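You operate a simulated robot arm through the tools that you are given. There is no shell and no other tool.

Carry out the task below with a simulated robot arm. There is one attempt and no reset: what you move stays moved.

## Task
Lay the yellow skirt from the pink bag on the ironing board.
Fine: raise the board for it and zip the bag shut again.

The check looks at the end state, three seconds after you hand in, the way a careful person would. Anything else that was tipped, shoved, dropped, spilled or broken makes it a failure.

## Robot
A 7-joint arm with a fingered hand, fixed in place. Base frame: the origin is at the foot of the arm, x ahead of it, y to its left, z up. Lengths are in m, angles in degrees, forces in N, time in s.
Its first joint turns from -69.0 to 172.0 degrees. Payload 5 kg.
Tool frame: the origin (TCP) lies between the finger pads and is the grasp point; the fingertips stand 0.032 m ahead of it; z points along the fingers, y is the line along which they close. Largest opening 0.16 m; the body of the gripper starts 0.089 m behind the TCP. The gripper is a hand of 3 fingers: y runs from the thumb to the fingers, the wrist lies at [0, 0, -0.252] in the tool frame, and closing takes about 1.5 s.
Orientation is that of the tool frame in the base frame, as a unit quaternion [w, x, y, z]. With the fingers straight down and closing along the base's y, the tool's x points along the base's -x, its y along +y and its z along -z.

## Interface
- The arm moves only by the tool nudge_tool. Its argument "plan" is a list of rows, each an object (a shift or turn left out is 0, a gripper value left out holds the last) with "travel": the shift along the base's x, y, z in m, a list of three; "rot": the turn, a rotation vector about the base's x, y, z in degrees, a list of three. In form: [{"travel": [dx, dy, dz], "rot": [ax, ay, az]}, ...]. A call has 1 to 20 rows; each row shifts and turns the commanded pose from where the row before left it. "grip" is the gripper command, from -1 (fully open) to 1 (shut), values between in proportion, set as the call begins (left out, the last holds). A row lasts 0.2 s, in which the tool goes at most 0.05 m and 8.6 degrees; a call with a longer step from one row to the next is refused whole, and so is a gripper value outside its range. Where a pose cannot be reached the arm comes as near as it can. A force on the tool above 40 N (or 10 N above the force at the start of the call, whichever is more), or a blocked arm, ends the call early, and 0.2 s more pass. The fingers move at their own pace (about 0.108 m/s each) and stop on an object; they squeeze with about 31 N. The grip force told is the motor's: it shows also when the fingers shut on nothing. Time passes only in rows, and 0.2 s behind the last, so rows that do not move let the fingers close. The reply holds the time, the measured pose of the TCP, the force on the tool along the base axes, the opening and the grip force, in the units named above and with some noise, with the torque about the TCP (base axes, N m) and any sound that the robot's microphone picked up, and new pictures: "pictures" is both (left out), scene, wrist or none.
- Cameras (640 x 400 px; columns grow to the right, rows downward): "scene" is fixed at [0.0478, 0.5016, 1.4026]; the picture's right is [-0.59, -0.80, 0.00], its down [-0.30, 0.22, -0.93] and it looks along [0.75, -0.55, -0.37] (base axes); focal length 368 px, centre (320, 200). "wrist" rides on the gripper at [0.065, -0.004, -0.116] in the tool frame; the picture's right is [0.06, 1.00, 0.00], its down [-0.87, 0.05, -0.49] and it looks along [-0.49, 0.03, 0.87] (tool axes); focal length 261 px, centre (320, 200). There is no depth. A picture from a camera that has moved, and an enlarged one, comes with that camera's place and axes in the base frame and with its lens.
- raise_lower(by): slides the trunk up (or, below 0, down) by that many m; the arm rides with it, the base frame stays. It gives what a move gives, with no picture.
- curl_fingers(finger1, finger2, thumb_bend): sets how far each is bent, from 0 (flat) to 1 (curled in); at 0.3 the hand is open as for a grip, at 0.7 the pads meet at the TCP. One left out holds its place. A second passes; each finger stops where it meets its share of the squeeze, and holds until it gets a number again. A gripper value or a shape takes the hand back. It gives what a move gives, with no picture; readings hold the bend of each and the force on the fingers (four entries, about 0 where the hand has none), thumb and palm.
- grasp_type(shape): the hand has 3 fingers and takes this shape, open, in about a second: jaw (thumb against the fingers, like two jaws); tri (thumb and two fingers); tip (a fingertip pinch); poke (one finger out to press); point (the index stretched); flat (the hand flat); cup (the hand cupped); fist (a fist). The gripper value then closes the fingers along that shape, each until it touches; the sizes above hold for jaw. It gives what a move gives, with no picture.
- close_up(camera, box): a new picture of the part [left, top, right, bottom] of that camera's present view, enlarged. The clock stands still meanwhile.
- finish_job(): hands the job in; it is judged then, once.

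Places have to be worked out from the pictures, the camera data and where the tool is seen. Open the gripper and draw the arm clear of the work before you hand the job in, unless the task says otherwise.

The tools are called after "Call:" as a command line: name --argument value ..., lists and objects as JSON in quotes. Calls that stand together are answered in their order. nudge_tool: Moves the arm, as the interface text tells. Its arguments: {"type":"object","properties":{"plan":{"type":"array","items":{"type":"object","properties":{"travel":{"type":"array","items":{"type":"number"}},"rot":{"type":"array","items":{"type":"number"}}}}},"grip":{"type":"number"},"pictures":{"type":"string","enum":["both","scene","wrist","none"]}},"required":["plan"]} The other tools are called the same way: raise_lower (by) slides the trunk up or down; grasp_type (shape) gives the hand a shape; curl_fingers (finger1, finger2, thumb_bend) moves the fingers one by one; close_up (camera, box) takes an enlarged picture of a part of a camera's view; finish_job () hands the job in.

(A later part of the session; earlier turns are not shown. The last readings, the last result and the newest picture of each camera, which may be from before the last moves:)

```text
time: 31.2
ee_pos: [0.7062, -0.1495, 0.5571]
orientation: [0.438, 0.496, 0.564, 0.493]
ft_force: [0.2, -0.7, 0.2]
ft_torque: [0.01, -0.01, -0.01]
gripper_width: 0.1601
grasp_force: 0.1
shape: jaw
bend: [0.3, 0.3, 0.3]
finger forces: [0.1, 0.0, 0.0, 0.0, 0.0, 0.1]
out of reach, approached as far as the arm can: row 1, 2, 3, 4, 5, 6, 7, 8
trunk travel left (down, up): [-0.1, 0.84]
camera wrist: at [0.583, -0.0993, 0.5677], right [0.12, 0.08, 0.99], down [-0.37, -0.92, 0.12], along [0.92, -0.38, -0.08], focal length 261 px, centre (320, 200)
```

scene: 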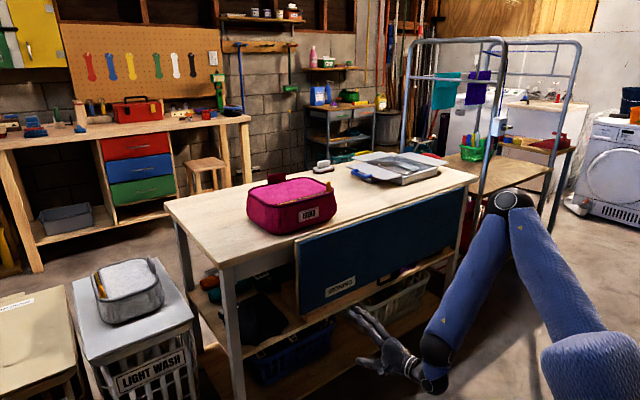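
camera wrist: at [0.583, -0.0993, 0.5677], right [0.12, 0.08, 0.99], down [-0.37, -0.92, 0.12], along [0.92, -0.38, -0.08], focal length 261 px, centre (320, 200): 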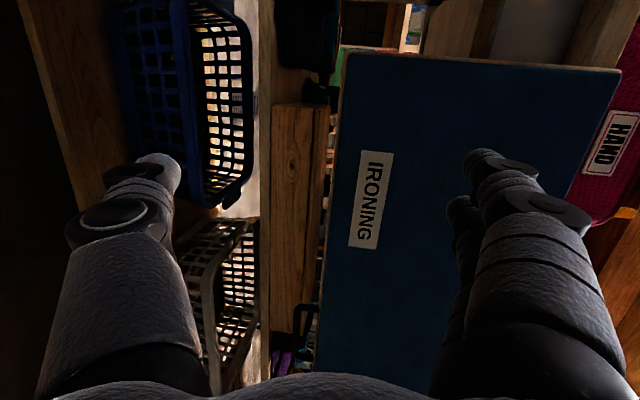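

The elbow still sits out to the right, so I'm changing plan. I'll go back to the roll that was easily reachable (forward-pointing, closing along y), tuck the thumb and hook bent fingers behind the board's left edge.

Call:
raise_lower --by 0.25

Call:
nudge_tool --plan '[{"travel": [-0.005, 0.02, 0], "rot": [-8.2, 0, 0]}, {"travel": [-0.005, 0.02, 0], "rot": [-8.2, 0, 0]}, {"travel": [-0.005, 0.02, 0], "rot": [-8.2, 0, 0]}, {"travel": [-0.005, 0.02, 0], "rot": [-8.2, 0, 0]}, {"travel": [-0.005, 0.02, 0], "rot": [-8.2, 0, 0]}, {"travel": [-0.005, 0.02, 0], "rot": [-8.2, 0, 0]}, {"travel": [-0.005, 0.02, 0], "rot": [-8.2, 0, 0]}, {"travel": [0, 0.02, 0], "rot": [-8.2, 0, 0]}, {"travel": [0, 0.02, 0], "rot": [-8.2, 0, 0]}, {"travel": [0, 0.02, 0], "rot": [-8.2, 0, 0]}, {"travel": [0, 0.02, 0], "rot": [-8.2, 0, 0]}]'

```text
time: 33.8
ee_pos: [0.7045, -0.1488, 0.8058]
orientation: [0.438, 0.497, 0.564, 0.493]
ft_force: [-0.3, 0.0, 0.1]
ft_torque: [-0.02, 0.01, -0.01]
gripper_width: 0.1599
grasp_force: 0.1
shape: jaw
bend: [0.3, 0.3, 0.3]
finger forces: [0.0, 0.0, 0.1, 0.1, 0.1, 0.0]
trunk travel left (down, up): [-0.35, 0.59]
```

```text
time: 36.2
ee_pos: [0.702, 0.0217, 0.8111]
orientation: [0.66, 0.055, 0.749, -0.034]
ft_force: [0.2, -0.7, 0.3]
ft_torque: [-0.03, -0.01, -0.02]
gripper_width: 0.16
grasp_force: 0.1
shape: jaw
bend: [0.3, 0.3, 0.3]
finger forces: [0.0, 0.1, 0.0, 0.0, 0.1, 0.1]
out of reach, approached as far as the arm can: row 1, 9, 10, 11
trunk travel left (down, up): [-0.35, 0.59]
camera wrist: at [0.5792, 0.0349, 0.7618], right [0.12, 0.99, -0.04], down [-0.37, 0.08, 0.93], along [0.92, -0.1, 0.38], focal length 261 px, centre (320, 200)
```

scene: 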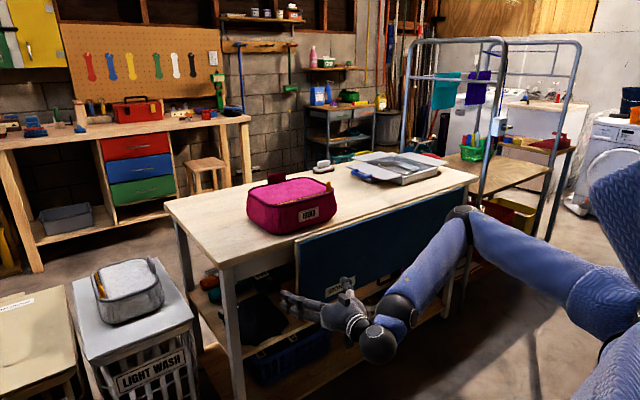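
wrist: 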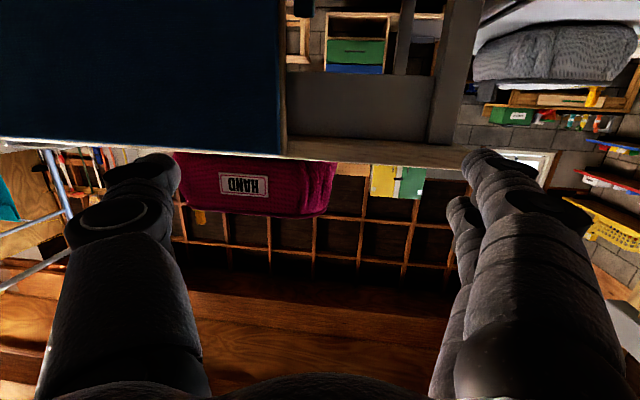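

The hand is comfortable here, pointing forward. I'll tuck the thumb and bend the fingers in free space to see what hook shape they make.

Call:
curl_fingers --finger1 0.75 --finger2 0.75 --thumb_bend 0.0

Call:
close_up --camera "wrist" --box '[0, 0, 640, 400]'

Call:
close_up --camera "scene" --box '[260, 240, 440, 360]'

Call:
curl_fingers --finger1 0.75 --finger2 0.75 --thumb_bend 1.0

Call:
close_up --camera "wrist" --box '[0, 0, 640, 400]'

Call:
close_up --camera "scene" --box '[260, 240, 440, 360]'

```text
time: 37.2
ee_pos: [0.7016, 0.0229, 0.8104]
orientation: [0.66, 0.056, 0.749, -0.033]
ft_force: [0.4, 0.2, 0.2]
ft_torque: [-0.02, -0.01, -0.02]
gripper_width: 0.1007
grasp_force: 0.0
shape: fingers
bend: [0.75, 0.75, 0.0]
finger forces: [0.0, 0.0, 0.0, 0.0, 0.1, 0.1]
trunk travel left (down, up): [-0.35, 0.59]
```

```text
1.00 times, centred on (320, 200) of wrist (not enlarged: the box is as wide or as high as the picture)
camera zoom: at [0.5793, 0.0351, 0.7616], right [0.12, 0.99, -0.04], down [-0.37, 0.08, 0.93], along [0.92, -0.1, 0.37], focal length 261 px, centre (320, 200)
```

zoom: 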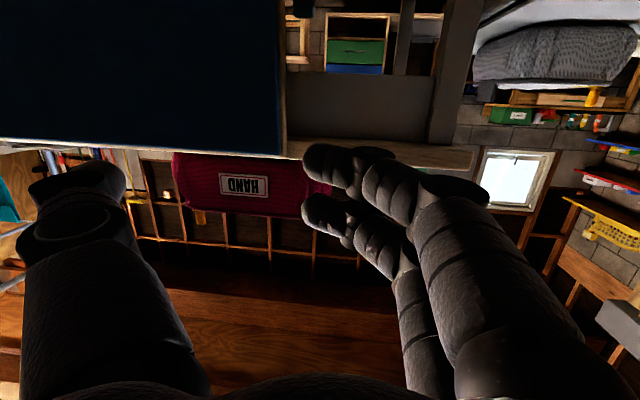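

```text
3.33 times, centred on (350, 300) of scene
camera zoom: at [0.0478, 0.5016, 1.4026], right [-0.59, -0.8, 0.0], down [-0.3, 0.22, -0.93], along [0.75, -0.55, -0.37], focal length 1227 px, centre (220, -133)
```

zoom: 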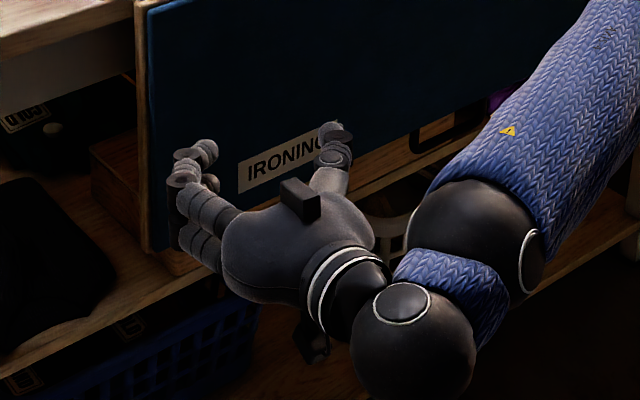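

```text
time: 38.2
ee_pos: [0.7025, 0.0233, 0.8113]
orientation: [0.66, 0.056, 0.748, -0.034]
ft_force: [-0.3, 0.1, -0.5]
ft_torque: [0.0, 0.04, -0.02]
gripper_width: 0.0163
grasp_force: 0.0
shape: fingers
bend: [0.74, 0.74, 0.9]
finger forces: [0.1, 0.1, 0.1, 0.1, 0.0, 0.0]
trunk travel left (down, up): [-0.35, 0.59]
```

```text
1.00 times, centred on (320, 200) of wrist (not enlarged: the box is as wide or as high as the picture)
camera zoom: at [0.5792, 0.0351, 0.7616], right [0.12, 0.99, -0.04], down [-0.37, 0.08, 0.93], along [0.92, -0.1, 0.37], focal length 261 px, centre (320, 200)
```

zoom: 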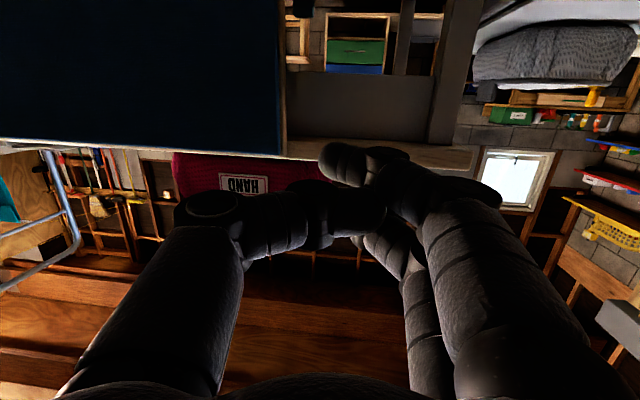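

```text
3.33 times, centred on (350, 300) of scene
camera zoom: at [0.0478, 0.5016, 1.4026], right [-0.59, -0.8, 0.0], down [-0.3, 0.22, -0.93], along [0.75, -0.55, -0.37], focal length 1227 px, centre (220, -133)
```

zoom: 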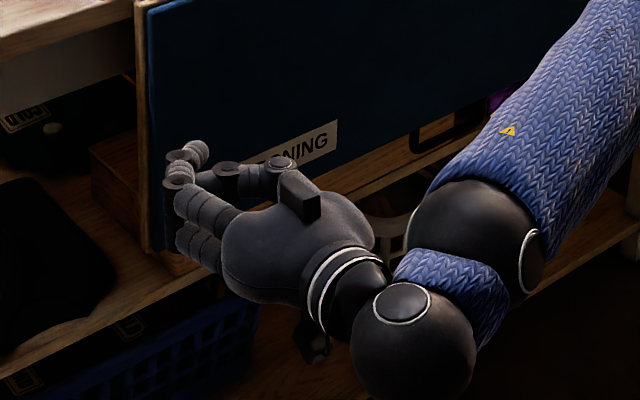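

At 0.75 the fingers make a good hook, but the thumb gets in the way. I'll curl the thumb fully with the fingers open first, then bend the fingers over it, and check the gap.

Call:
curl_fingers --finger1 0.3 --finger2 0.3 --thumb_bend 1.0

Call:
close_up --camera "wrist" --box '[0, 0, 640, 400]'

Call:
curl_fingers --finger1 0.65 --finger2 0.65 --thumb_bend 1.0

Call:
close_up --camera "wrist" --box '[0, 0, 640, 400]'

Call:
close_up --camera "scene" --box '[260, 240, 440, 360]'

```text
time: 39.2
ee_pos: [0.7013, 0.0226, 0.811]
orientation: [0.66, 0.056, 0.749, -0.033]
ft_force: [-0.2, 0.0, 0.1]
ft_torque: [0.0, -0.02, 0.0]
gripper_width: 0.0623
grasp_force: 0.0
shape: fingers
bend: [0.3, 0.3, 1.0]
finger forces: [0.0, 0.1, 0.0, 0.1, 0.0, 0.0]
trunk travel left (down, up): [-0.35, 0.59]
```

```text
1.00 times, centred on (320, 200) of wrist (not enlarged: the box is as wide or as high as the picture)
camera zoom: at [0.5793, 0.0351, 0.7616], right [0.12, 0.99, -0.04], down [-0.37, 0.08, 0.93], along [0.92, -0.1, 0.37], focal length 261 px, centre (320, 200)
```

zoom: 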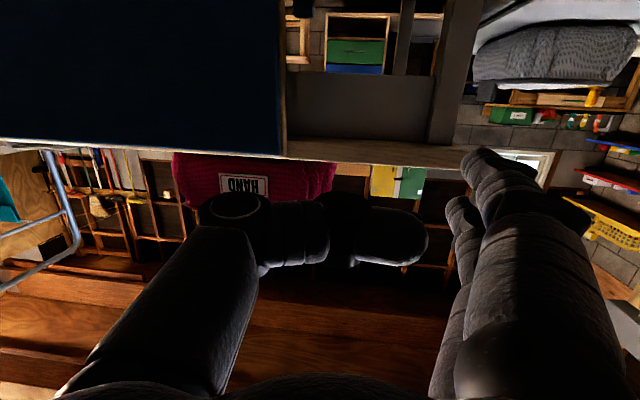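

```text
time: 40.2
ee_pos: [0.7022, 0.0223, 0.8118]
orientation: [0.659, 0.056, 0.749, -0.033]
ft_force: [-0.1, -0.7, -0.9]
ft_torque: [0.03, 0.0, -0.01]
gripper_width: 0.0403
grasp_force: 0.1
shape: fingers
bend: [0.64, 0.64, 1.0]
finger forces: [0.1, 0.0, 0.0, 0.0, 0.0, 0.0]
trunk travel left (down, up): [-0.35, 0.59]
```

```text
1.00 times, centred on (320, 200) of wrist (not enlarged: the box is as wide or as high as the picture)
camera zoom: at [0.5793, 0.0351, 0.7616], right [0.12, 0.99, -0.04], down [-0.37, 0.08, 0.93], along [0.92, -0.1, 0.37], focal length 261 px, centre (320, 200)
```

zoom: 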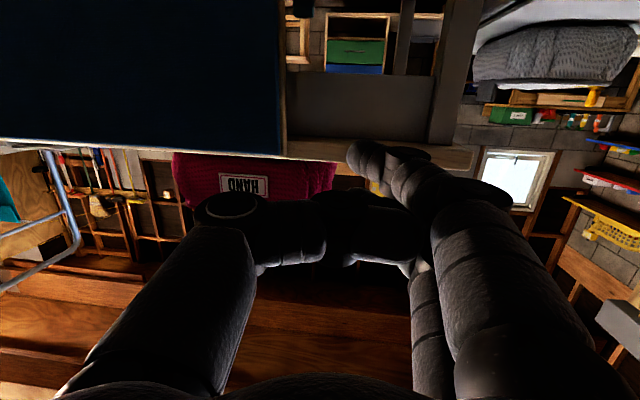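

```text
3.33 times, centred on (350, 300) of scene
camera zoom: at [0.0478, 0.5016, 1.4026], right [-0.59, -0.8, 0.0], down [-0.3, 0.22, -0.93], along [0.75, -0.55, -0.37], focal length 1227 px, centre (220, -133)
```

zoom: 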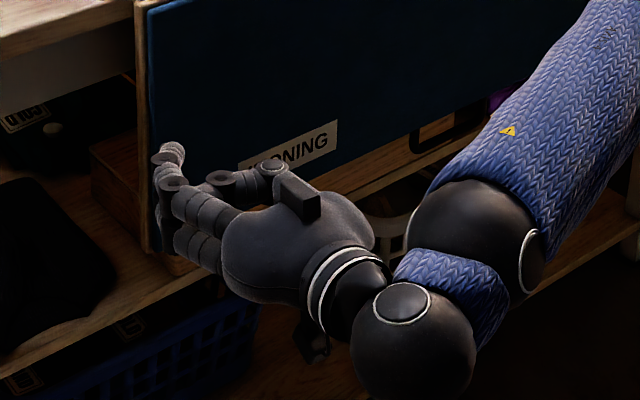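

With the thumb fully curled and the fingers wrapping, there is about 3 cm between them, which fits the board. I'll open the fingers, keep the thumb curled, and stage in front of the board's left edge at z≈0.62.

Call:
curl_fingers --finger1 0.3 --finger2 0.3 --thumb_bend 1.0

Call:
nudge_tool --plan '[{"travel": [0.01, -0.012, -0.032], "rot": [0, -1, 0]}, {"travel": [0.012, -0.012, -0.032], "rot": [0, -1, 0]}, {"travel": [0.016, -0.012, -0.032], "rot": [0, -1, 0]}, {"travel": [0.016, -0.012, -0.032], "rot": [0, -1, 0]}, {"travel": [0.02, -0.012, -0.032], "rot": [0, -1, 0]}, {"travel": [0.02, -0.012, -0.03], "rot": [0, -1, 0]}]'

Call:
close_up --camera "scene" --box '[240, 230, 420, 350]'

```text
time: 41.2
ee_pos: [0.7019, 0.0235, 0.8111]
orientation: [0.659, 0.055, 0.749, -0.032]
ft_force: [-0.6, -0.1, 1.0]
ft_torque: [-0.04, -0.04, 0.03]
gripper_width: 0.0623
grasp_force: 0.1
shape: fingers
bend: [0.3, 0.3, 1.0]
finger forces: [0.0, 0.0, 0.0, 0.0, 0.0, 0.0]
trunk travel left (down, up): [-0.35, 0.59]
```

```text
time: 42.6
ee_pos: [0.7979, -0.0504, 0.6205]
orientation: [0.698, 0.044, 0.713, -0.051]
ft_force: [-0.7, 0.3, -0.2]
ft_torque: [0.0, 0.01, 0.01]
gripper_width: 0.0625
grasp_force: 0.1
shape: fingers
bend: [0.3, 0.3, 1.0]
finger forces: [0.0, 0.0, 0.0, 0.1, 0.1, 0.0]
trunk travel left (down, up): [-0.35, 0.59]
camera wrist: at [0.6799, -0.0391, 0.5591], right [0.13, 0.99, -0.07], down [-0.46, 0.12, 0.88], along [0.88, -0.08, 0.47], focal length 261 px, centre (320, 200)
```

scene: 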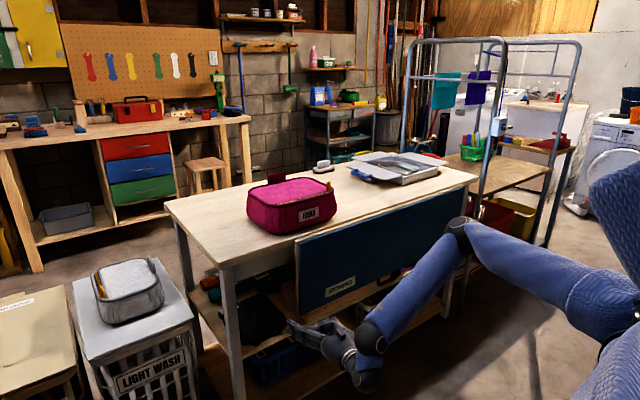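
wrist: 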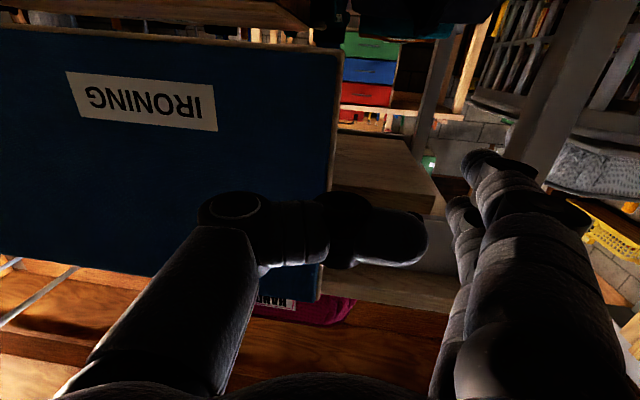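

```text
3.33 times, centred on (330, 290) of scene
camera zoom: at [0.0478, 0.5016, 1.4026], right [-0.59, -0.8, 0.0], down [-0.3, 0.22, -0.93], along [0.75, -0.55, -0.37], focal length 1227 px, centre (287, -100)
```

zoom: 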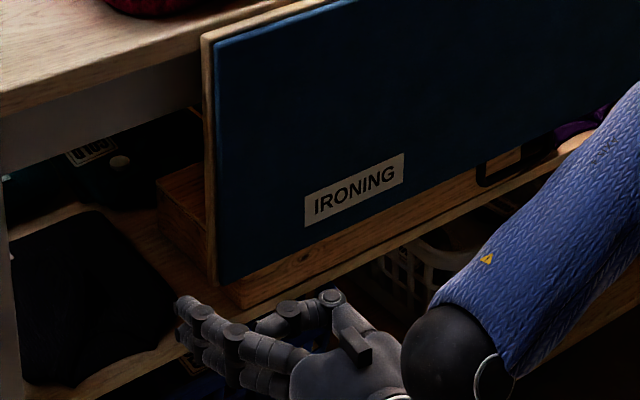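

The board's left edge is at y≈-0.05 and its bottom at z≈0.545. I'll shift right to y≈-0.085 and advance to x≈0.885, watching the forces.

Call:
nudge_tool --plan '[{"travel": [0.02, -0.018, 0.0]}, {"travel": [0.02, -0.017, 0.0]}, {"travel": [0.02, 0, 0.0]}, {"travel": [0.015, 0, 0.0]}, {"travel": [0.01, 0, 0.0]}]'

Call:
close_up --camera "scene" --box '[240, 230, 420, 350]'

```text
time: 43.8
ee_pos: [0.8807, -0.0849, 0.6204]
orientation: [0.698, 0.043, 0.713, -0.049]
ft_force: [-0.6, -0.1, 0.5]
ft_torque: [0.01, 0.0, -0.02]
gripper_width: 0.0627
grasp_force: 0.1
shape: fingers
bend: [0.3, 0.3, 1.0]
finger forces: [0.1, 0.0, 0.0, 0.1, 0.1, 0.0]
trunk travel left (down, up): [-0.35, 0.59]
camera wrist: at [0.7636, -0.0742, 0.5583], right [0.13, 0.99, -0.07], down [-0.46, 0.12, 0.88], along [0.88, -0.08, 0.47], focal length 261 px, centre (320, 200)
```

scene: 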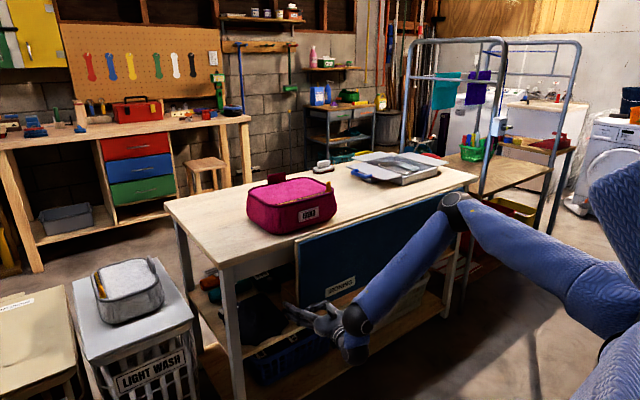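
wrist: 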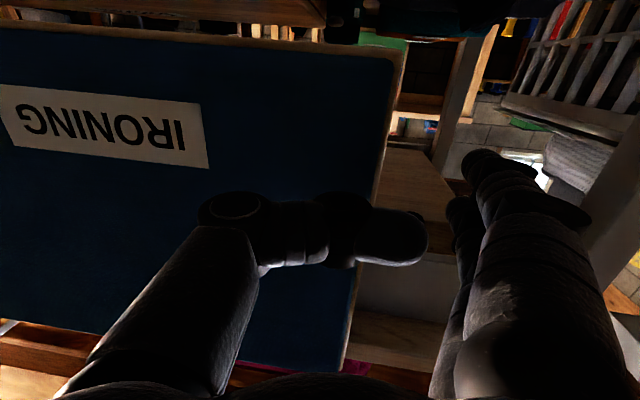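

```text
3.33 times, centred on (330, 290) of scene
camera zoom: at [0.0478, 0.5016, 1.4026], right [-0.59, -0.8, 0.0], down [-0.3, 0.22, -0.93], along [0.75, -0.55, -0.37], focal length 1227 px, centre (287, -100)
```

zoom: 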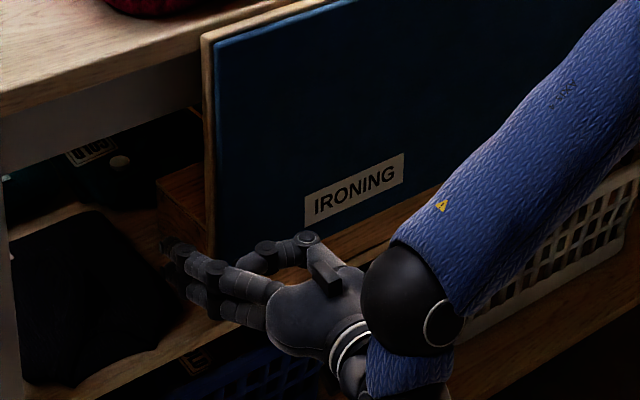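

The fingers pass left of the edge and the curled thumb is in front of the board. I'll advance gently until the thumb nearly touches the board.

Call:
nudge_tool --plan '[{"travel": [0.01, 0, 0.0]}, {"travel": [0.008, 0, 0.0]}, {"travel": [0.007, 0, 0.0]}]' --pictures "none"

Call:
close_up --camera "wrist" --box '[200, 80, 600, 330]'

Call:
close_up --camera "scene" --box '[270, 260, 370, 340]'

```text
time: 44.6
ee_pos: [0.9059, -0.0833, 0.6209]
orientation: [0.699, 0.043, 0.712, -0.05]
ft_force: [-0.4, 0.3, 0.3]
ft_torque: [-0.01, -0.03, 0.0]
gripper_width: 0.0627
grasp_force: 0.1
shape: fingers
bend: [0.3, 0.3, 1.0]
finger forces: [0.0, 0.0, 0.0, 0.0, 0.1, 0.0]
trunk travel left (down, up): [-0.35, 0.59]
```

```text
1.60 times, centred on (400, 205) of wrist
camera zoom: at [0.7889, -0.0742, 0.5586], right [0.13, 0.99, -0.07], down [-0.46, 0.12, 0.88], along [0.88, -0.08, 0.47], focal length 417 px, centre (192, 192)
```

zoom: 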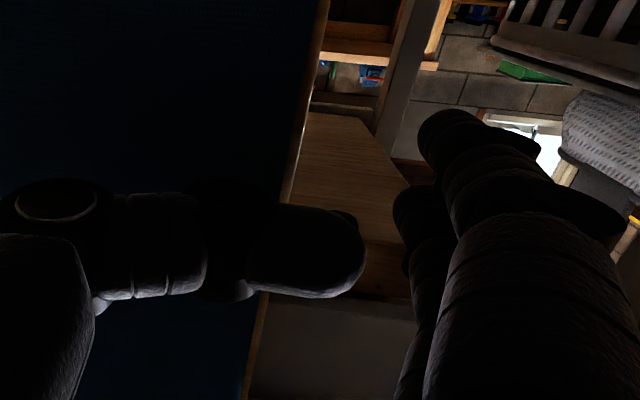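

```text
5.00 times, centred on (320, 300) of scene
camera zoom: at [0.0478, 0.5016, 1.4026], right [-0.59, -0.8, 0.0], down [-0.3, 0.22, -0.93], along [0.75, -0.55, -0.37], focal length 1840 px, centre (320, -300)
```

zoom: 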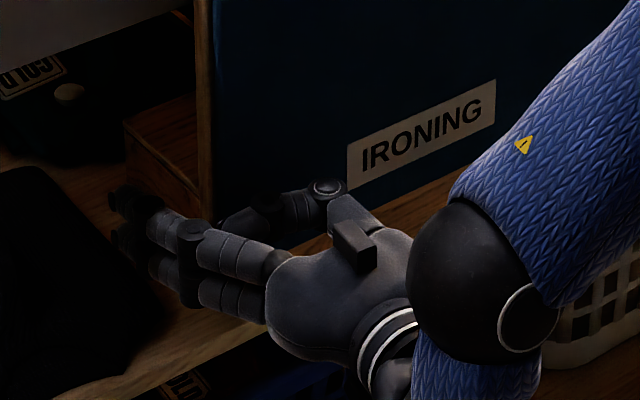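

There's no contact yet. I'll continue forward in small steps until the thumb meets the board.

Call:
nudge_tool --plan '[{"travel": [0.006, 0, 0.0]}, {"travel": [0.006, 0, 0.0]}, {"travel": [0.005, 0, 0.0]}]' --pictures "none"

Call:
close_up --camera "scene" --box '[270, 260, 370, 340]'

```text
time: 45.4
ee_pos: [0.9226, -0.0851, 0.6211]
orientation: [0.699, 0.044, 0.712, -0.05]
ft_force: [-4.5, -0.9, 1.2]
ft_torque: [0.02, 0.03, 0.03]
gripper_width: 0.0629
grasp_force: 2.3
shape: fingers
bend: [0.3, 0.3, 1.0]
finger forces: [0.0, 0.0, 0.0, 0.1, 4.8, 0.1]
trunk travel left (down, up): [-0.35, 0.59]
```

```text
5.00 times, centred on (320, 300) of scene
camera zoom: at [0.0478, 0.5016, 1.4026], right [-0.59, -0.8, 0.0], down [-0.3, 0.22, -0.93], along [0.75, -0.55, -0.37], focal length 1840 px, centre (320, -300)
```

zoom: 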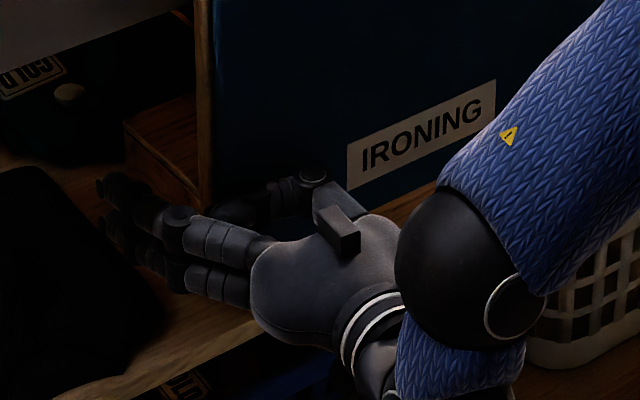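

The thumb touched the board at TCP x≈0.922 with 4.8 N. Now I'll curl the fingers around behind the edge.

Call:
curl_fingers --finger1 0.8 --finger2 0.8

Call:
close_up --camera "scene" --box '[270, 260, 370, 340]'

Call:
close_up --camera "wrist" --box '[200, 80, 600, 330]'

```text
time: 46.4
ee_pos: [0.9237, -0.0822, 0.6205]
orientation: [0.699, 0.042, 0.713, -0.048]
ft_force: [2.5, 21.8, 0.0]
ft_torque: [0.01, 0.03, -0.07]
gripper_width: 0.0435
grasp_force: 24.3
shape: fingers
bend: [0.62, 0.63, 1.0]
finger forces: [15.8, 16.2, 0.0, 0.1, 17.5, 0.1]
trunk travel left (down, up): [-0.35, 0.59]
```

```text
5.00 times, centred on (320, 300) of scene
camera zoom: at [0.0478, 0.5016, 1.4026], right [-0.59, -0.8, 0.0], down [-0.3, 0.22, -0.93], along [0.75, -0.55, -0.37], focal length 1840 px, centre (320, -300)
```

zoom: 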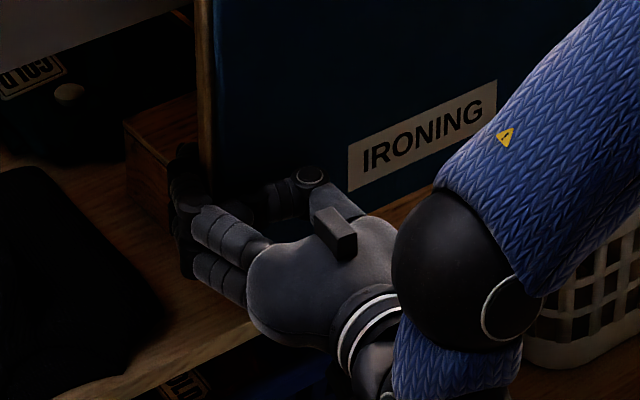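

```text
1.60 times, centred on (400, 205) of wrist
camera zoom: at [0.8057, -0.0719, 0.5587], right [0.13, 0.99, -0.07], down [-0.46, 0.12, 0.88], along [0.88, -0.08, 0.47], focal length 417 px, centre (192, 192)
```

zoom: 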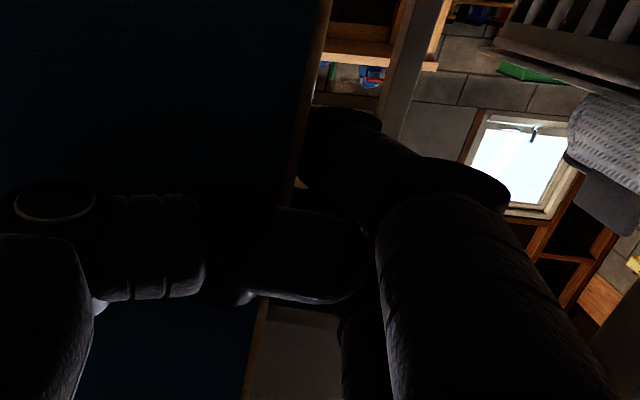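

The fingers are behind the board but press sideways on its edge with 22 N. I'll ease them a little, shift 1.5 cm right for a deeper hook and close again.

Call:
curl_fingers --finger1 0.52 --finger2 0.52

Call:
nudge_tool --plan '[{"travel": [0.003, -0.008, 0.0]}, {"travel": [0, -0.008, 0.0]}]' --pictures "none"

Call:
curl_fingers --finger1 0.68 --finger2 0.68

Call:
close_up --camera "scene" --box '[270, 260, 370, 340]'

```text
time: 47.4
ee_pos: [0.922, -0.0832, 0.6201]
orientation: [0.699, 0.044, 0.712, -0.049]
ft_force: [-3.2, -0.1, -1.6]
ft_torque: [0.0, 0.0, 0.02]
gripper_width: 0.0461
grasp_force: 1.1
shape: fingers
bend: [0.52, 0.52, 1.0]
finger forces: [0.0, 0.0, 0.1, 0.0, 2.8, 0.1]
trunk travel left (down, up): [-0.35, 0.59]
```

```text
time: 48.0
ee_pos: [0.9251, -0.0992, 0.6213]
orientation: [0.698, 0.042, 0.713, -0.049]
ft_force: [-12.5, 11.0, -2.7]
ft_torque: [-0.11, 0.01, 0.23]
gripper_width: 0.0504
grasp_force: 8.2
shape: fingers
bend: [0.51, 0.51, 1.0]
finger forces: [3.1, 3.1, 0.0, 0.0, 10.3, 0.1]
trunk travel left (down, up): [-0.35, 0.59]
```

```text
time: 49.0
ee_pos: [0.9257, -0.0976, 0.6212]
orientation: [0.698, 0.043, 0.713, -0.049]
ft_force: [-5.3, 34.0, -5.9]
ft_torque: [-0.12, -0.05, 0.15]
gripper_width: 0.0488
grasp_force: 27.3
shape: fingers
bend: [0.58, 0.59, 1.0]
finger forces: [18.8, 18.4, 0.0, 0.1, 16.4, 0.0]
trunk travel left (down, up): [-0.35, 0.59]
```

```text
5.00 times, centred on (320, 300) of scene
camera zoom: at [0.0478, 0.5016, 1.4026], right [-0.59, -0.8, 0.0], down [-0.3, 0.22, -0.93], along [0.75, -0.55, -0.37], focal length 1840 px, centre (320, -300)
```

zoom: 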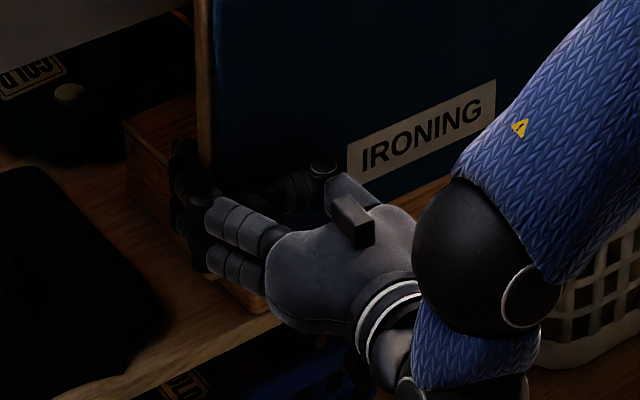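

The hook is deep but the sideways force is high at 34 N. I'll ease the fingers, relieve it a few millimetres, then try the first 15° of the swing about a hinge near (0.925, 0.85).

Call:
curl_fingers --finger1 0.56 --finger2 0.56

Call:
nudge_tool --plan '[{"travel": [0, 0.006, 0.0]}, {"travel": [-0.02, 0, 0.001], "rot": [0, 5, 0]}, {"travel": [-0.02, 0, 0.0026], "rot": [0, 5, 0]}, {"travel": [-0.0196, 0, 0.0043], "rot": [0, 5, 0]}]' --pictures "both"

```text
time: 50.0
ee_pos: [0.925, -0.1006, 0.6221]
orientation: [0.699, 0.043, 0.712, -0.049]
ft_force: [-18.6, 15.4, -2.6]
ft_torque: [-0.21, 0.03, 0.52]
gripper_width: 0.0504
grasp_force: 16.7
shape: fingers
bend: [0.52, 0.52, 1.0]
finger forces: [8.6, 8.3, 0.0, 0.0, 16.1, 0.1]
trunk travel left (down, up): [-0.35, 0.59]
```

```text
time: 51.0
ee_pos: [0.8649, -0.0941, 0.6277]
orientation: [0.599, 0.035, 0.798, -0.055]
ft_force: [0.0, 5.3, -5.7]
ft_torque: [-0.25, 0.05, -0.12]
gripper_width: 0.0469
grasp_force: 7.1
shape: fingers
bend: [0.53, 0.53, 1.0]
finger forces: [4.9, 4.3, 0.0, 0.0, 5.5, 0.0]
trunk travel left (down, up): [-0.35, 0.59]
camera wrist: at [0.737, -0.0835, 0.5976], right [0.1, 0.99, -0.1], down [-0.22, 0.13, 0.97], along [0.97, -0.08, 0.23], focal length 261 px, centre (320, 200)
```

scene: 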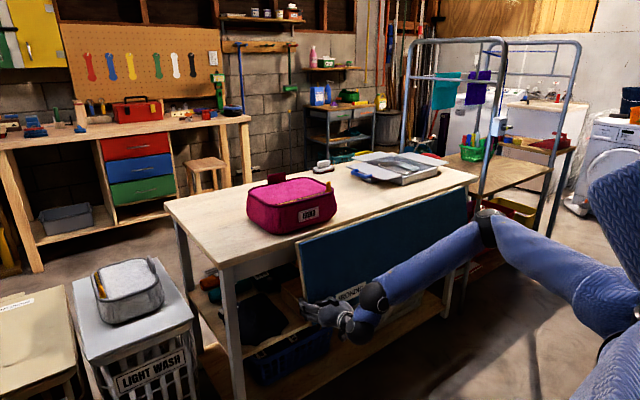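
wrist: 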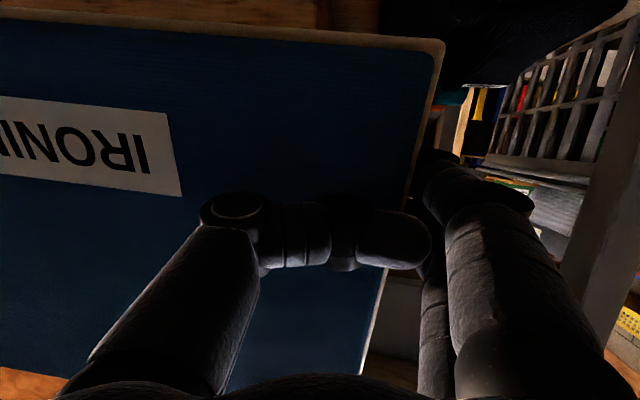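

The board is swinging with the hand under low force. I'll continue the arc from 15° to 45°.

Call:
nudge_tool --plan '[{"travel": [-0.0192, 0, 0.0061], "rot": [0, 5, 0]}, {"travel": [-0.0185, 0, 0.0076], "rot": [0, 5, 0]}, {"travel": [-0.0178, 0, 0.0093], "rot": [0, 5, 0]}, {"travel": [-0.0169, 0, 0.0108], "rot": [0, 5, 0]}, {"travel": [-0.0159, 0, 0.0122], "rot": [0, 5, 0]}, {"travel": [-0.0148, 0, 0.0136], "rot": [0, 5, 0]}]' --pictures "both"

```text
time: 52.4
ee_pos: [0.7623, -0.0953, 0.6869]
orientation: [0.371, 0.021, 0.926, -0.061]
ft_force: [-1.0, 0.5, -1.2]
ft_torque: [-0.01, -0.09, 0.03]
gripper_width: 0.0438
grasp_force: 0.0
shape: fingers
bend: [0.56, 0.56, 1.0]
finger forces: [0.1, 0.0, 0.0, 0.0, 0.0, 0.1]
trunk travel left (down, up): [-0.35, 0.59]
camera wrist: at [0.6355, -0.0844, 0.7258], right [0.04, 0.99, -0.14], down [0.3, 0.12, 0.95], along [0.95, -0.08, -0.29], focal length 261 px, centre (320, 200)
```

scene: 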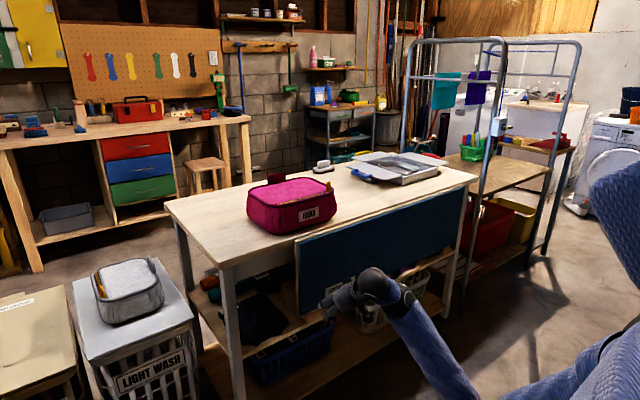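
wrist: 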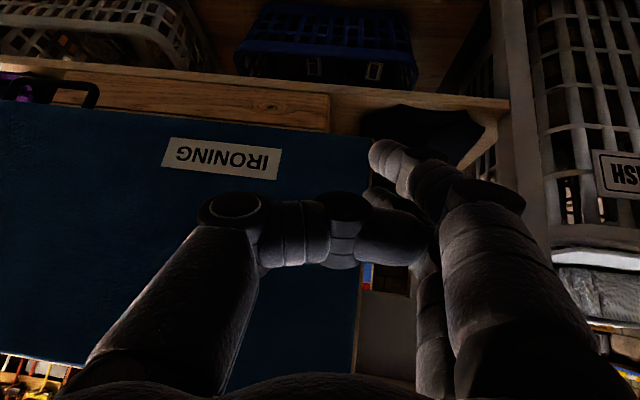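

The board slipped out of the loose hook and hangs as before, with nothing disturbed. While I'm free, I'll run the rest of the arc (45° to 90°) in the air to check the arm can follow it before gripping more firmly.

Call:
nudge_tool --plan '[{"travel": [-0.0136, 0, 0.0148], "rot": [0, 5, 0]}, {"travel": [-0.0122, 0, 0.0159], "rot": [0, 5, 0]}, {"travel": [-0.0108, 0, 0.0169], "rot": [0, 5, 0]}, {"travel": [-0.0093, 0, 0.0178], "rot": [0, 5, 0]}, {"travel": [-0.0076, 0, 0.0185], "rot": [0, 5, 0]}, {"travel": [-0.0061, 0, 0.0192], "rot": [0, 5, 0]}, {"travel": [-0.0043, 0, 0.0196], "rot": [0, 5, 0]}, {"travel": [-0.0026, 0, 0.0199], "rot": [0, 5, 0]}, {"travel": [-0.0009, 0, 0.02], "rot": [0, 5, 0]}]' --pictures "scene"

```text
time: 54.4
ee_pos: [0.7562, -0.0942, 0.6967]
orientation: [0.352, 0.019, 0.934, -0.062]
ft_force: [0.9, 0.3, -0.5]
ft_torque: [0.02, -0.03, 0.01]
gripper_width: 0.0439
grasp_force: 0.1
shape: fingers
bend: [0.56, 0.56, 1.0]
finger forces: [0.1, 0.0, 0.1, 0.0, 0.0, 0.0]
out of reach, approached as far as the arm can: row 1, 2, 3, 4, 5, 6, 7, 8, 9
trunk travel left (down, up): [-0.35, 0.59]
```

scene: 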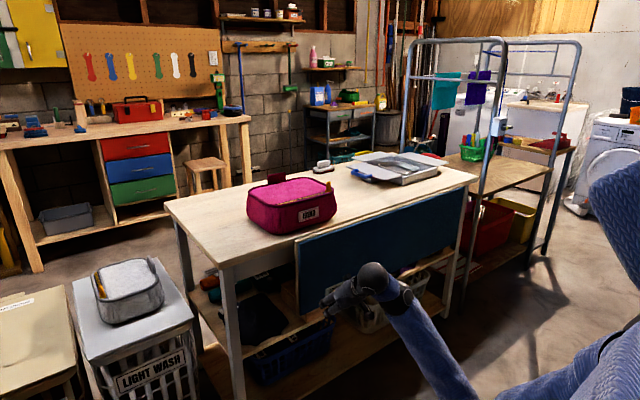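

It stalls at about 48° down with the elbow low, so I need the elbow-up posture the robot started in. I'll back off and pitch the hand level again, then raise the trunk while the hand stays low so the arm straightens downward.

Call:
nudge_tool --plan '[{"travel": [-0.02, 0.01, 0], "rot": [0, -6, 0]}, {"travel": [-0.02, 0.01, 0], "rot": [0, -6, 0]}, {"travel": [-0.01, 0.01, 0], "rot": [0, -6, 0]}, {"travel": [-0.01, 0.01, 0], "rot": [0, -6, 0]}, {"travel": [-0.0, 0.01, 0], "rot": [0, -6, 0]}, {"travel": [-0.0, 0.01, 0], "rot": [0, -6, 0]}, {"travel": [-0.0, 0.01, 0.0], "rot": [0, -6, 0]}]' --pictures "none"

Call:
raise_lower --by 0.2

Call:
nudge_tool --plan '[{"travel": [0, 0, -0.03]}, {"travel": [0, 0, -0.03]}, {"travel": [0, 0, -0.03]}, {"travel": [0, 0, -0.03]}, {"travel": [0, 0, -0.03]}, {"travel": [0, 0, -0.03]}]' --pictures "scene"

```text
time: 56.0
ee_pos: [0.6922, -0.0139, 0.6998]
orientation: [0.655, 0.038, 0.754, -0.043]
ft_force: [3.6, 0.6, 5.1]
ft_torque: [0.12, 0.55, -0.02]
gripper_width: 0.0434
grasp_force: 0.0
shape: fingers
bend: [0.56, 0.56, 1.0]
finger forces: [0.0, 0.0, 0.0, 0.0, 0.0, 0.1]
out of reach, approached as far as the arm can: row 7
trunk travel left (down, up): [-0.35, 0.59]
```

```text
time: 58.2
ee_pos: [0.6911, -0.012, 0.8985]
orientation: [0.654, 0.034, 0.754, -0.042]
ft_force: [0.4, -0.6, -0.2]
ft_torque: [0.0, -0.01, 0.03]
gripper_width: 0.0435
grasp_force: 0.0
shape: fingers
bend: [0.56, 0.56, 1.0]
finger forces: [0.2, 0.0, 0.1, 0.0, 0.0, 0.0]
trunk travel left (down, up): [-0.55, 0.39]
```

```text
time: 59.6
ee_pos: [0.6922, -0.0114, 0.7203]
orientation: [0.654, 0.036, 0.754, -0.043]
ft_force: [-0.3, 0.9, -0.9]
ft_torque: [0.01, 0.01, 0.01]
gripper_width: 0.0438
grasp_force: 0.1
shape: fingers
bend: [0.56, 0.56, 1.0]
finger forces: [0.1, 0.1, 0.0, 0.1, 0.1, 0.0]
trunk travel left (down, up): [-0.55, 0.39]
```

scene: 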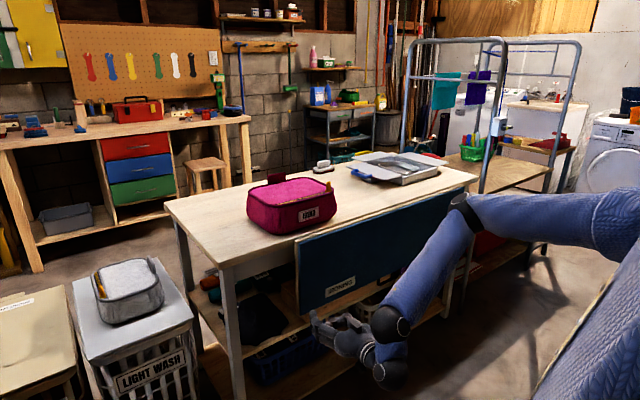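

With the trunk higher the elbow stays up. I'll test pitching the hand down in free space here.

Call:
nudge_tool --plan '[{"travel": [-0.01, 0, 0.005], "rot": [0, 6, 0]}, {"travel": [-0.01, 0, 0.01], "rot": [0, 6, 0]}, {"travel": [-0.01, 0, 0.01], "rot": [0, 6, 0]}, {"travel": [-0.01, 0, 0.01], "rot": [0, 6, 0]}, {"travel": [-0.01, 0, 0.01], "rot": [0, 6, 0]}, {"travel": [-0.01, 0, 0.01], "rot": [0, 6, 0]}, {"travel": [0, 0, 0.01], "rot": [0, 6, 0]}]' --pictures "scene"

```text
time: 61.2
ee_pos: [0.6315, -0.0126, 0.7842]
orientation: [0.339, 0.02, 0.939, -0.052]
ft_force: [0.4, 0.3, 0.0]
ft_torque: [0.03, 0.05, -0.01]
gripper_width: 0.0437
grasp_force: 0.0
shape: fingers
bend: [0.56, 0.56, 1.0]
finger forces: [0.1, 0.1, 0.1, 0.0, 0.1, 0.0]
trunk travel left (down, up): [-0.55, 0.39]
```

scene: 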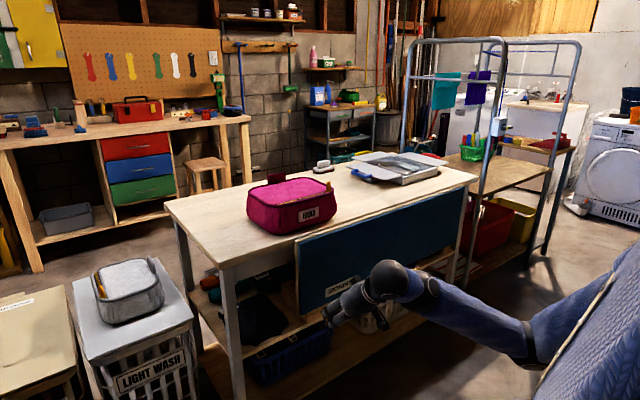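

The elbow dropped somewhat but every row was reachable. I'll continue pitching toward straight down to find the limit.

Call:
nudge_tool --plan '[{"travel": [0.0, 0, 0.01], "rot": [0, 6, 0]}, {"travel": [0.0, 0, 0.01], "rot": [0, 6, 0]}, {"travel": [0.0, 0, 0.01], "rot": [0, 6, 0]}, {"travel": [0.0, 0, 0.01], "rot": [0, 6, 0]}, {"travel": [0.0, 0, 0.01], "rot": [0, 6, 0]}, {"travel": [0.0, 0, 0.01], "rot": [0, 6, 0]}, {"travel": [0, 0, 0.01], "rot": [0, 6, 0]}]' --pictures "scene"

```text
time: 62.8
ee_pos: [0.6091, -0.0485, 0.7411]
orientation: [0.267, 0.013, 0.962, -0.053]
ft_force: [-0.6, -0.9, 0.6]
ft_torque: [0.02, -0.02, 0.03]
gripper_width: 0.0438
grasp_force: 0.1
shape: fingers
bend: [0.56, 0.56, 1.0]
finger forces: [0.0, 0.0, 0.1, 0.1, 0.0, 0.0]
out of reach, approached as far as the arm can: row 1, 2, 3, 4, 5, 6, 7
trunk travel left (down, up): [-0.55, 0.39]
```

scene: 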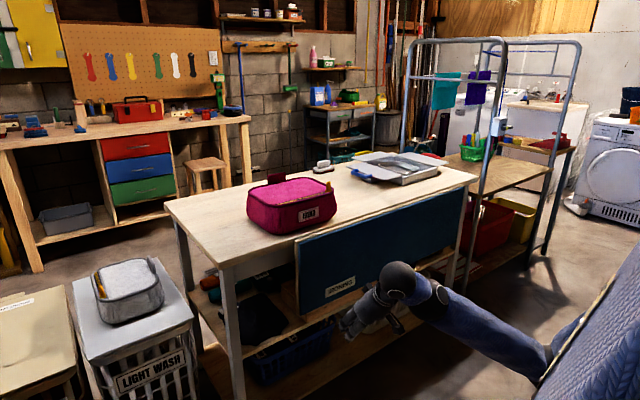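

The pitch limit improved to 59°. I'll raise the trunk further with the hand kept low, then try to finish pitching down.

Call:
raise_lower --by 0.3

Call:
nudge_tool --plan '[{"travel": [0, 0, -0.03], "rot": [0, 3, 0]}, {"travel": [0, 0, -0.03], "rot": [0, 3, 0]}, {"travel": [0, 0, -0.03], "rot": [0, 3, 0]}, {"travel": [0, 0, -0.03], "rot": [0, 3, 0]}, {"travel": [0, 0, -0.03], "rot": [0, 3, 0]}, {"travel": [0, 0, -0.03], "rot": [0, 3, 0]}, {"travel": [0, 0, -0.03], "rot": [0, 3, 0]}, {"travel": [0, 0, -0.03], "rot": [0, 3, 0]}, {"travel": [0, 0, -0.03], "rot": [0, 3, 0]}, {"travel": [0, 0, -0.03], "rot": [0, 3, 0]}]' --pictures "scene"

```text
time: 65.8
ee_pos: [0.6093, -0.0492, 1.0407]
orientation: [0.266, 0.013, 0.962, -0.053]
ft_force: [0.5, -0.6, 0.4]
ft_torque: [0.03, -0.04, -0.02]
gripper_width: 0.0436
grasp_force: 0.0
shape: fingers
bend: [0.56, 0.56, 1.0]
finger forces: [0.0, 0.0, 0.0, 0.0, 0.0, 0.0]
trunk travel left (down, up): [-0.85, 0.09]
```

```text
time: 68.0
ee_pos: [0.61, -0.0484, 0.7409]
orientation: [0.008, -0.001, 0.998, -0.056]
ft_force: [0.1, -0.5, 0.1]
ft_torque: [0.03, 0.01, 0.03]
gripper_width: 0.0438
grasp_force: 0.0
shape: fingers
bend: [0.56, 0.56, 1.0]
finger forces: [0.0, 0.0, 0.0, 0.1, 0.1, 0.1]
trunk travel left (down, up): [-0.85, 0.09]
```

scene: 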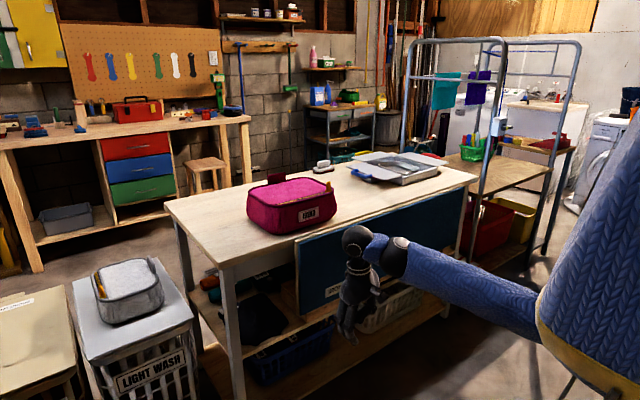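

The tool now points straight down with the trunk high. I'll rise to z 0.85 and rehearse the whole arc in reverse in free space, 7 cm in front of the board, at this trunk height.

Call:
nudge_tool --plan '[{"travel": [0, -0.01, 0.036]}, {"travel": [0, -0.01, 0.036]}, {"travel": [0, -0.01, 0.036]}, {"travel": [0.0009, 0, -0.02], "rot": [0, -5, 0]}, {"travel": [0.0026, 0, -0.0199], "rot": [0, -5, 0]}, {"travel": [0.0043, 0, -0.0196], "rot": [0, -5, 0]}, {"travel": [0.0061, 0, -0.0192], "rot": [0, -5, 0]}, {"travel": [0.0076, 0, -0.0185], "rot": [0, -5, 0]}, {"travel": [0.0093, 0, -0.0178], "rot": [0, -5, 0]}, {"travel": [0.0108, 0, -0.0169], "rot": [0, -5, 0]}, {"travel": [0.0122, 0, -0.0159], "rot": [0, -5, 0]}, {"travel": [0.0136, 0, -0.0148], "rot": [0, -5, 0]}]' --pictures "scene"

Call:
nudge_tool --plan '[{"travel": [0.0148, 0, -0.0136], "rot": [0, -5, 0]}, {"travel": [0.0159, 0, -0.0122], "rot": [0, -5, 0]}, {"travel": [0.0169, 0, -0.0108], "rot": [0, -5, 0]}, {"travel": [0.0178, 0, -0.0093], "rot": [0, -5, 0]}, {"travel": [0.0185, 0, -0.0076], "rot": [0, -5, 0]}, {"travel": [0.0192, 0, -0.0061], "rot": [0, -5, 0]}, {"travel": [0.0196, 0, -0.0043], "rot": [0, -5, 0]}, {"travel": [0.02, 0, -0.0026], "rot": [0, -5, 0]}, {"travel": [0.02, 0, -0.001], "rot": [0, -5, 0]}]' --pictures "scene"

```text
time: 70.6
ee_pos: [0.6758, -0.0724, 0.6621]
orientation: [0.39, 0.021, 0.919, -0.051]
ft_force: [-0.3, 0.5, 0.1]
ft_torque: [-0.01, -0.01, -0.01]
gripper_width: 0.0438
grasp_force: 0.0
shape: fingers
bend: [0.56, 0.56, 1.0]
finger forces: [0.0, 0.0, 0.1, 0.0, 0.0, 0.1]
out of reach, approached as far as the arm can: row 3
trunk travel left (down, up): [-0.85, 0.09]
```

scene: 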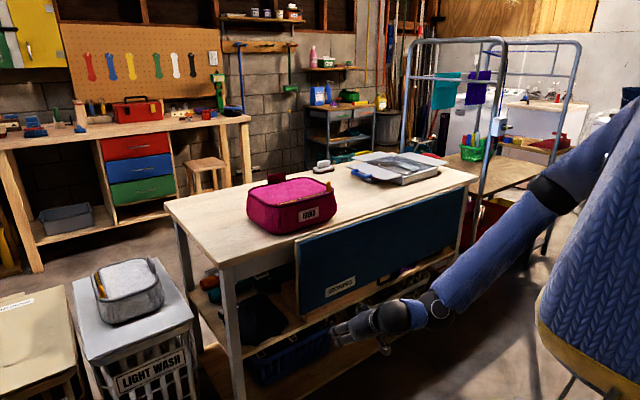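

```text
time: 72.6
ee_pos: [0.8382, -0.068, 0.5929]
orientation: [0.711, 0.039, 0.701, -0.039]
ft_force: [-2.4, 1.8, -1.6]
ft_torque: [0.01, -0.11, -0.18]
gripper_width: 0.0435
grasp_force: 0.0
shape: fingers
bend: [0.56, 0.56, 1.0]
finger forces: [0.1, 0.0, 0.0, 0.0, 0.0, 0.0]
trunk travel left (down, up): [-0.85, 0.09]
```

scene: 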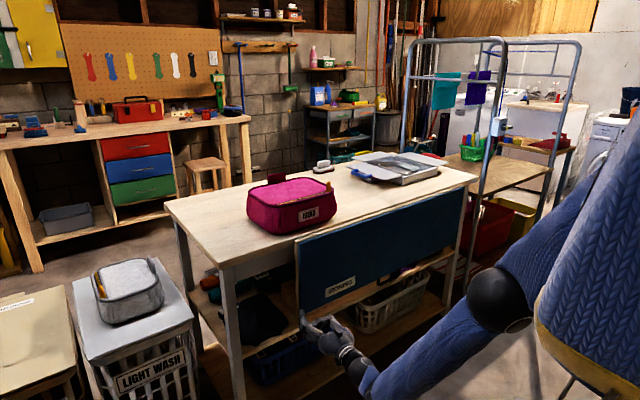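

At this trunk height nearly the whole arc is reachable. I'll open the fingers, keep the thumb curled and re-approach the board's left edge for a firm grip.

Call:
curl_fingers --finger1 0.3 --finger2 0.3 --thumb_bend 1.0

Call:
nudge_tool --plan '[{"travel": [0.01, -0.004, 0.014]}, {"travel": [0.02, -0.004, 0.012]}, {"travel": [0.02, -0.003, 0.0]}, {"travel": [0.015, 0, 0]}, {"travel": [0.01, 0, 0]}, {"travel": [0.006, 0, 0]}]' --pictures "both"

```text
time: 73.6
ee_pos: [0.8388, -0.0721, 0.5955]
orientation: [0.713, 0.038, 0.699, -0.039]
ft_force: [0.2, -0.3, -0.8]
ft_torque: [0.01, -0.01, 0.0]
gripper_width: 0.0623
grasp_force: 0.1
shape: fingers
bend: [0.3, 0.3, 1.0]
finger forces: [0.0, 0.0, 0.1, 0.0, 0.0, 0.0]
trunk travel left (down, up): [-0.85, 0.09]
```

```text
time: 75.0
ee_pos: [0.9207, -0.0821, 0.62]
orientation: [0.711, 0.038, 0.701, -0.04]
ft_force: [0.4, 0.4, -0.1]
ft_torque: [0.03, 0.0, -0.02]
gripper_width: 0.0624
grasp_force: 0.0
shape: fingers
bend: [0.3, 0.3, 1.0]
finger forces: [0.0, 0.0, 0.1, 0.0, 0.0, 0.1]
trunk travel left (down, up): [-0.85, 0.09]
camera wrist: at [0.8063, -0.0744, 0.5537], right [0.11, 0.99, -0.06], down [-0.5, 0.11, 0.86], along [0.86, -0.06, 0.5], focal length 261 px, centre (320, 200)
```

scene: 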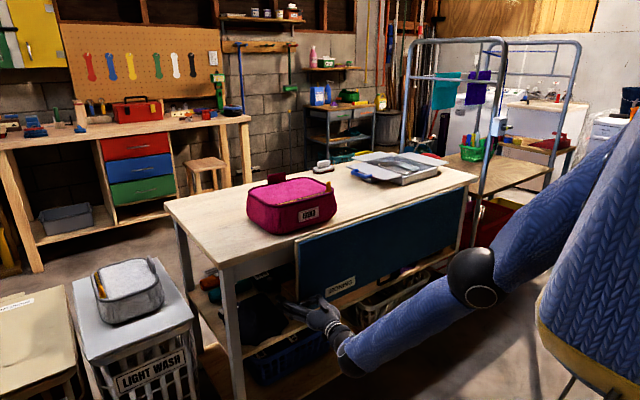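
wrist: 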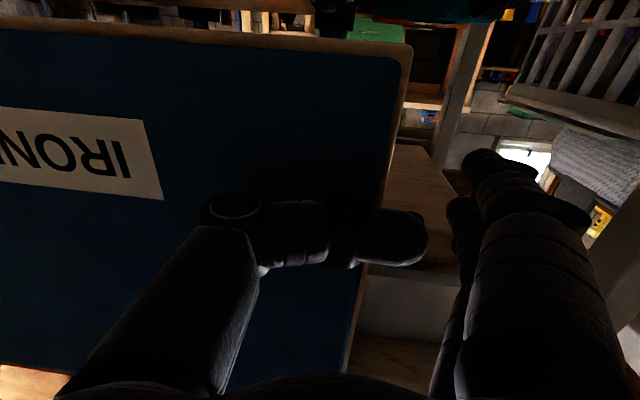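

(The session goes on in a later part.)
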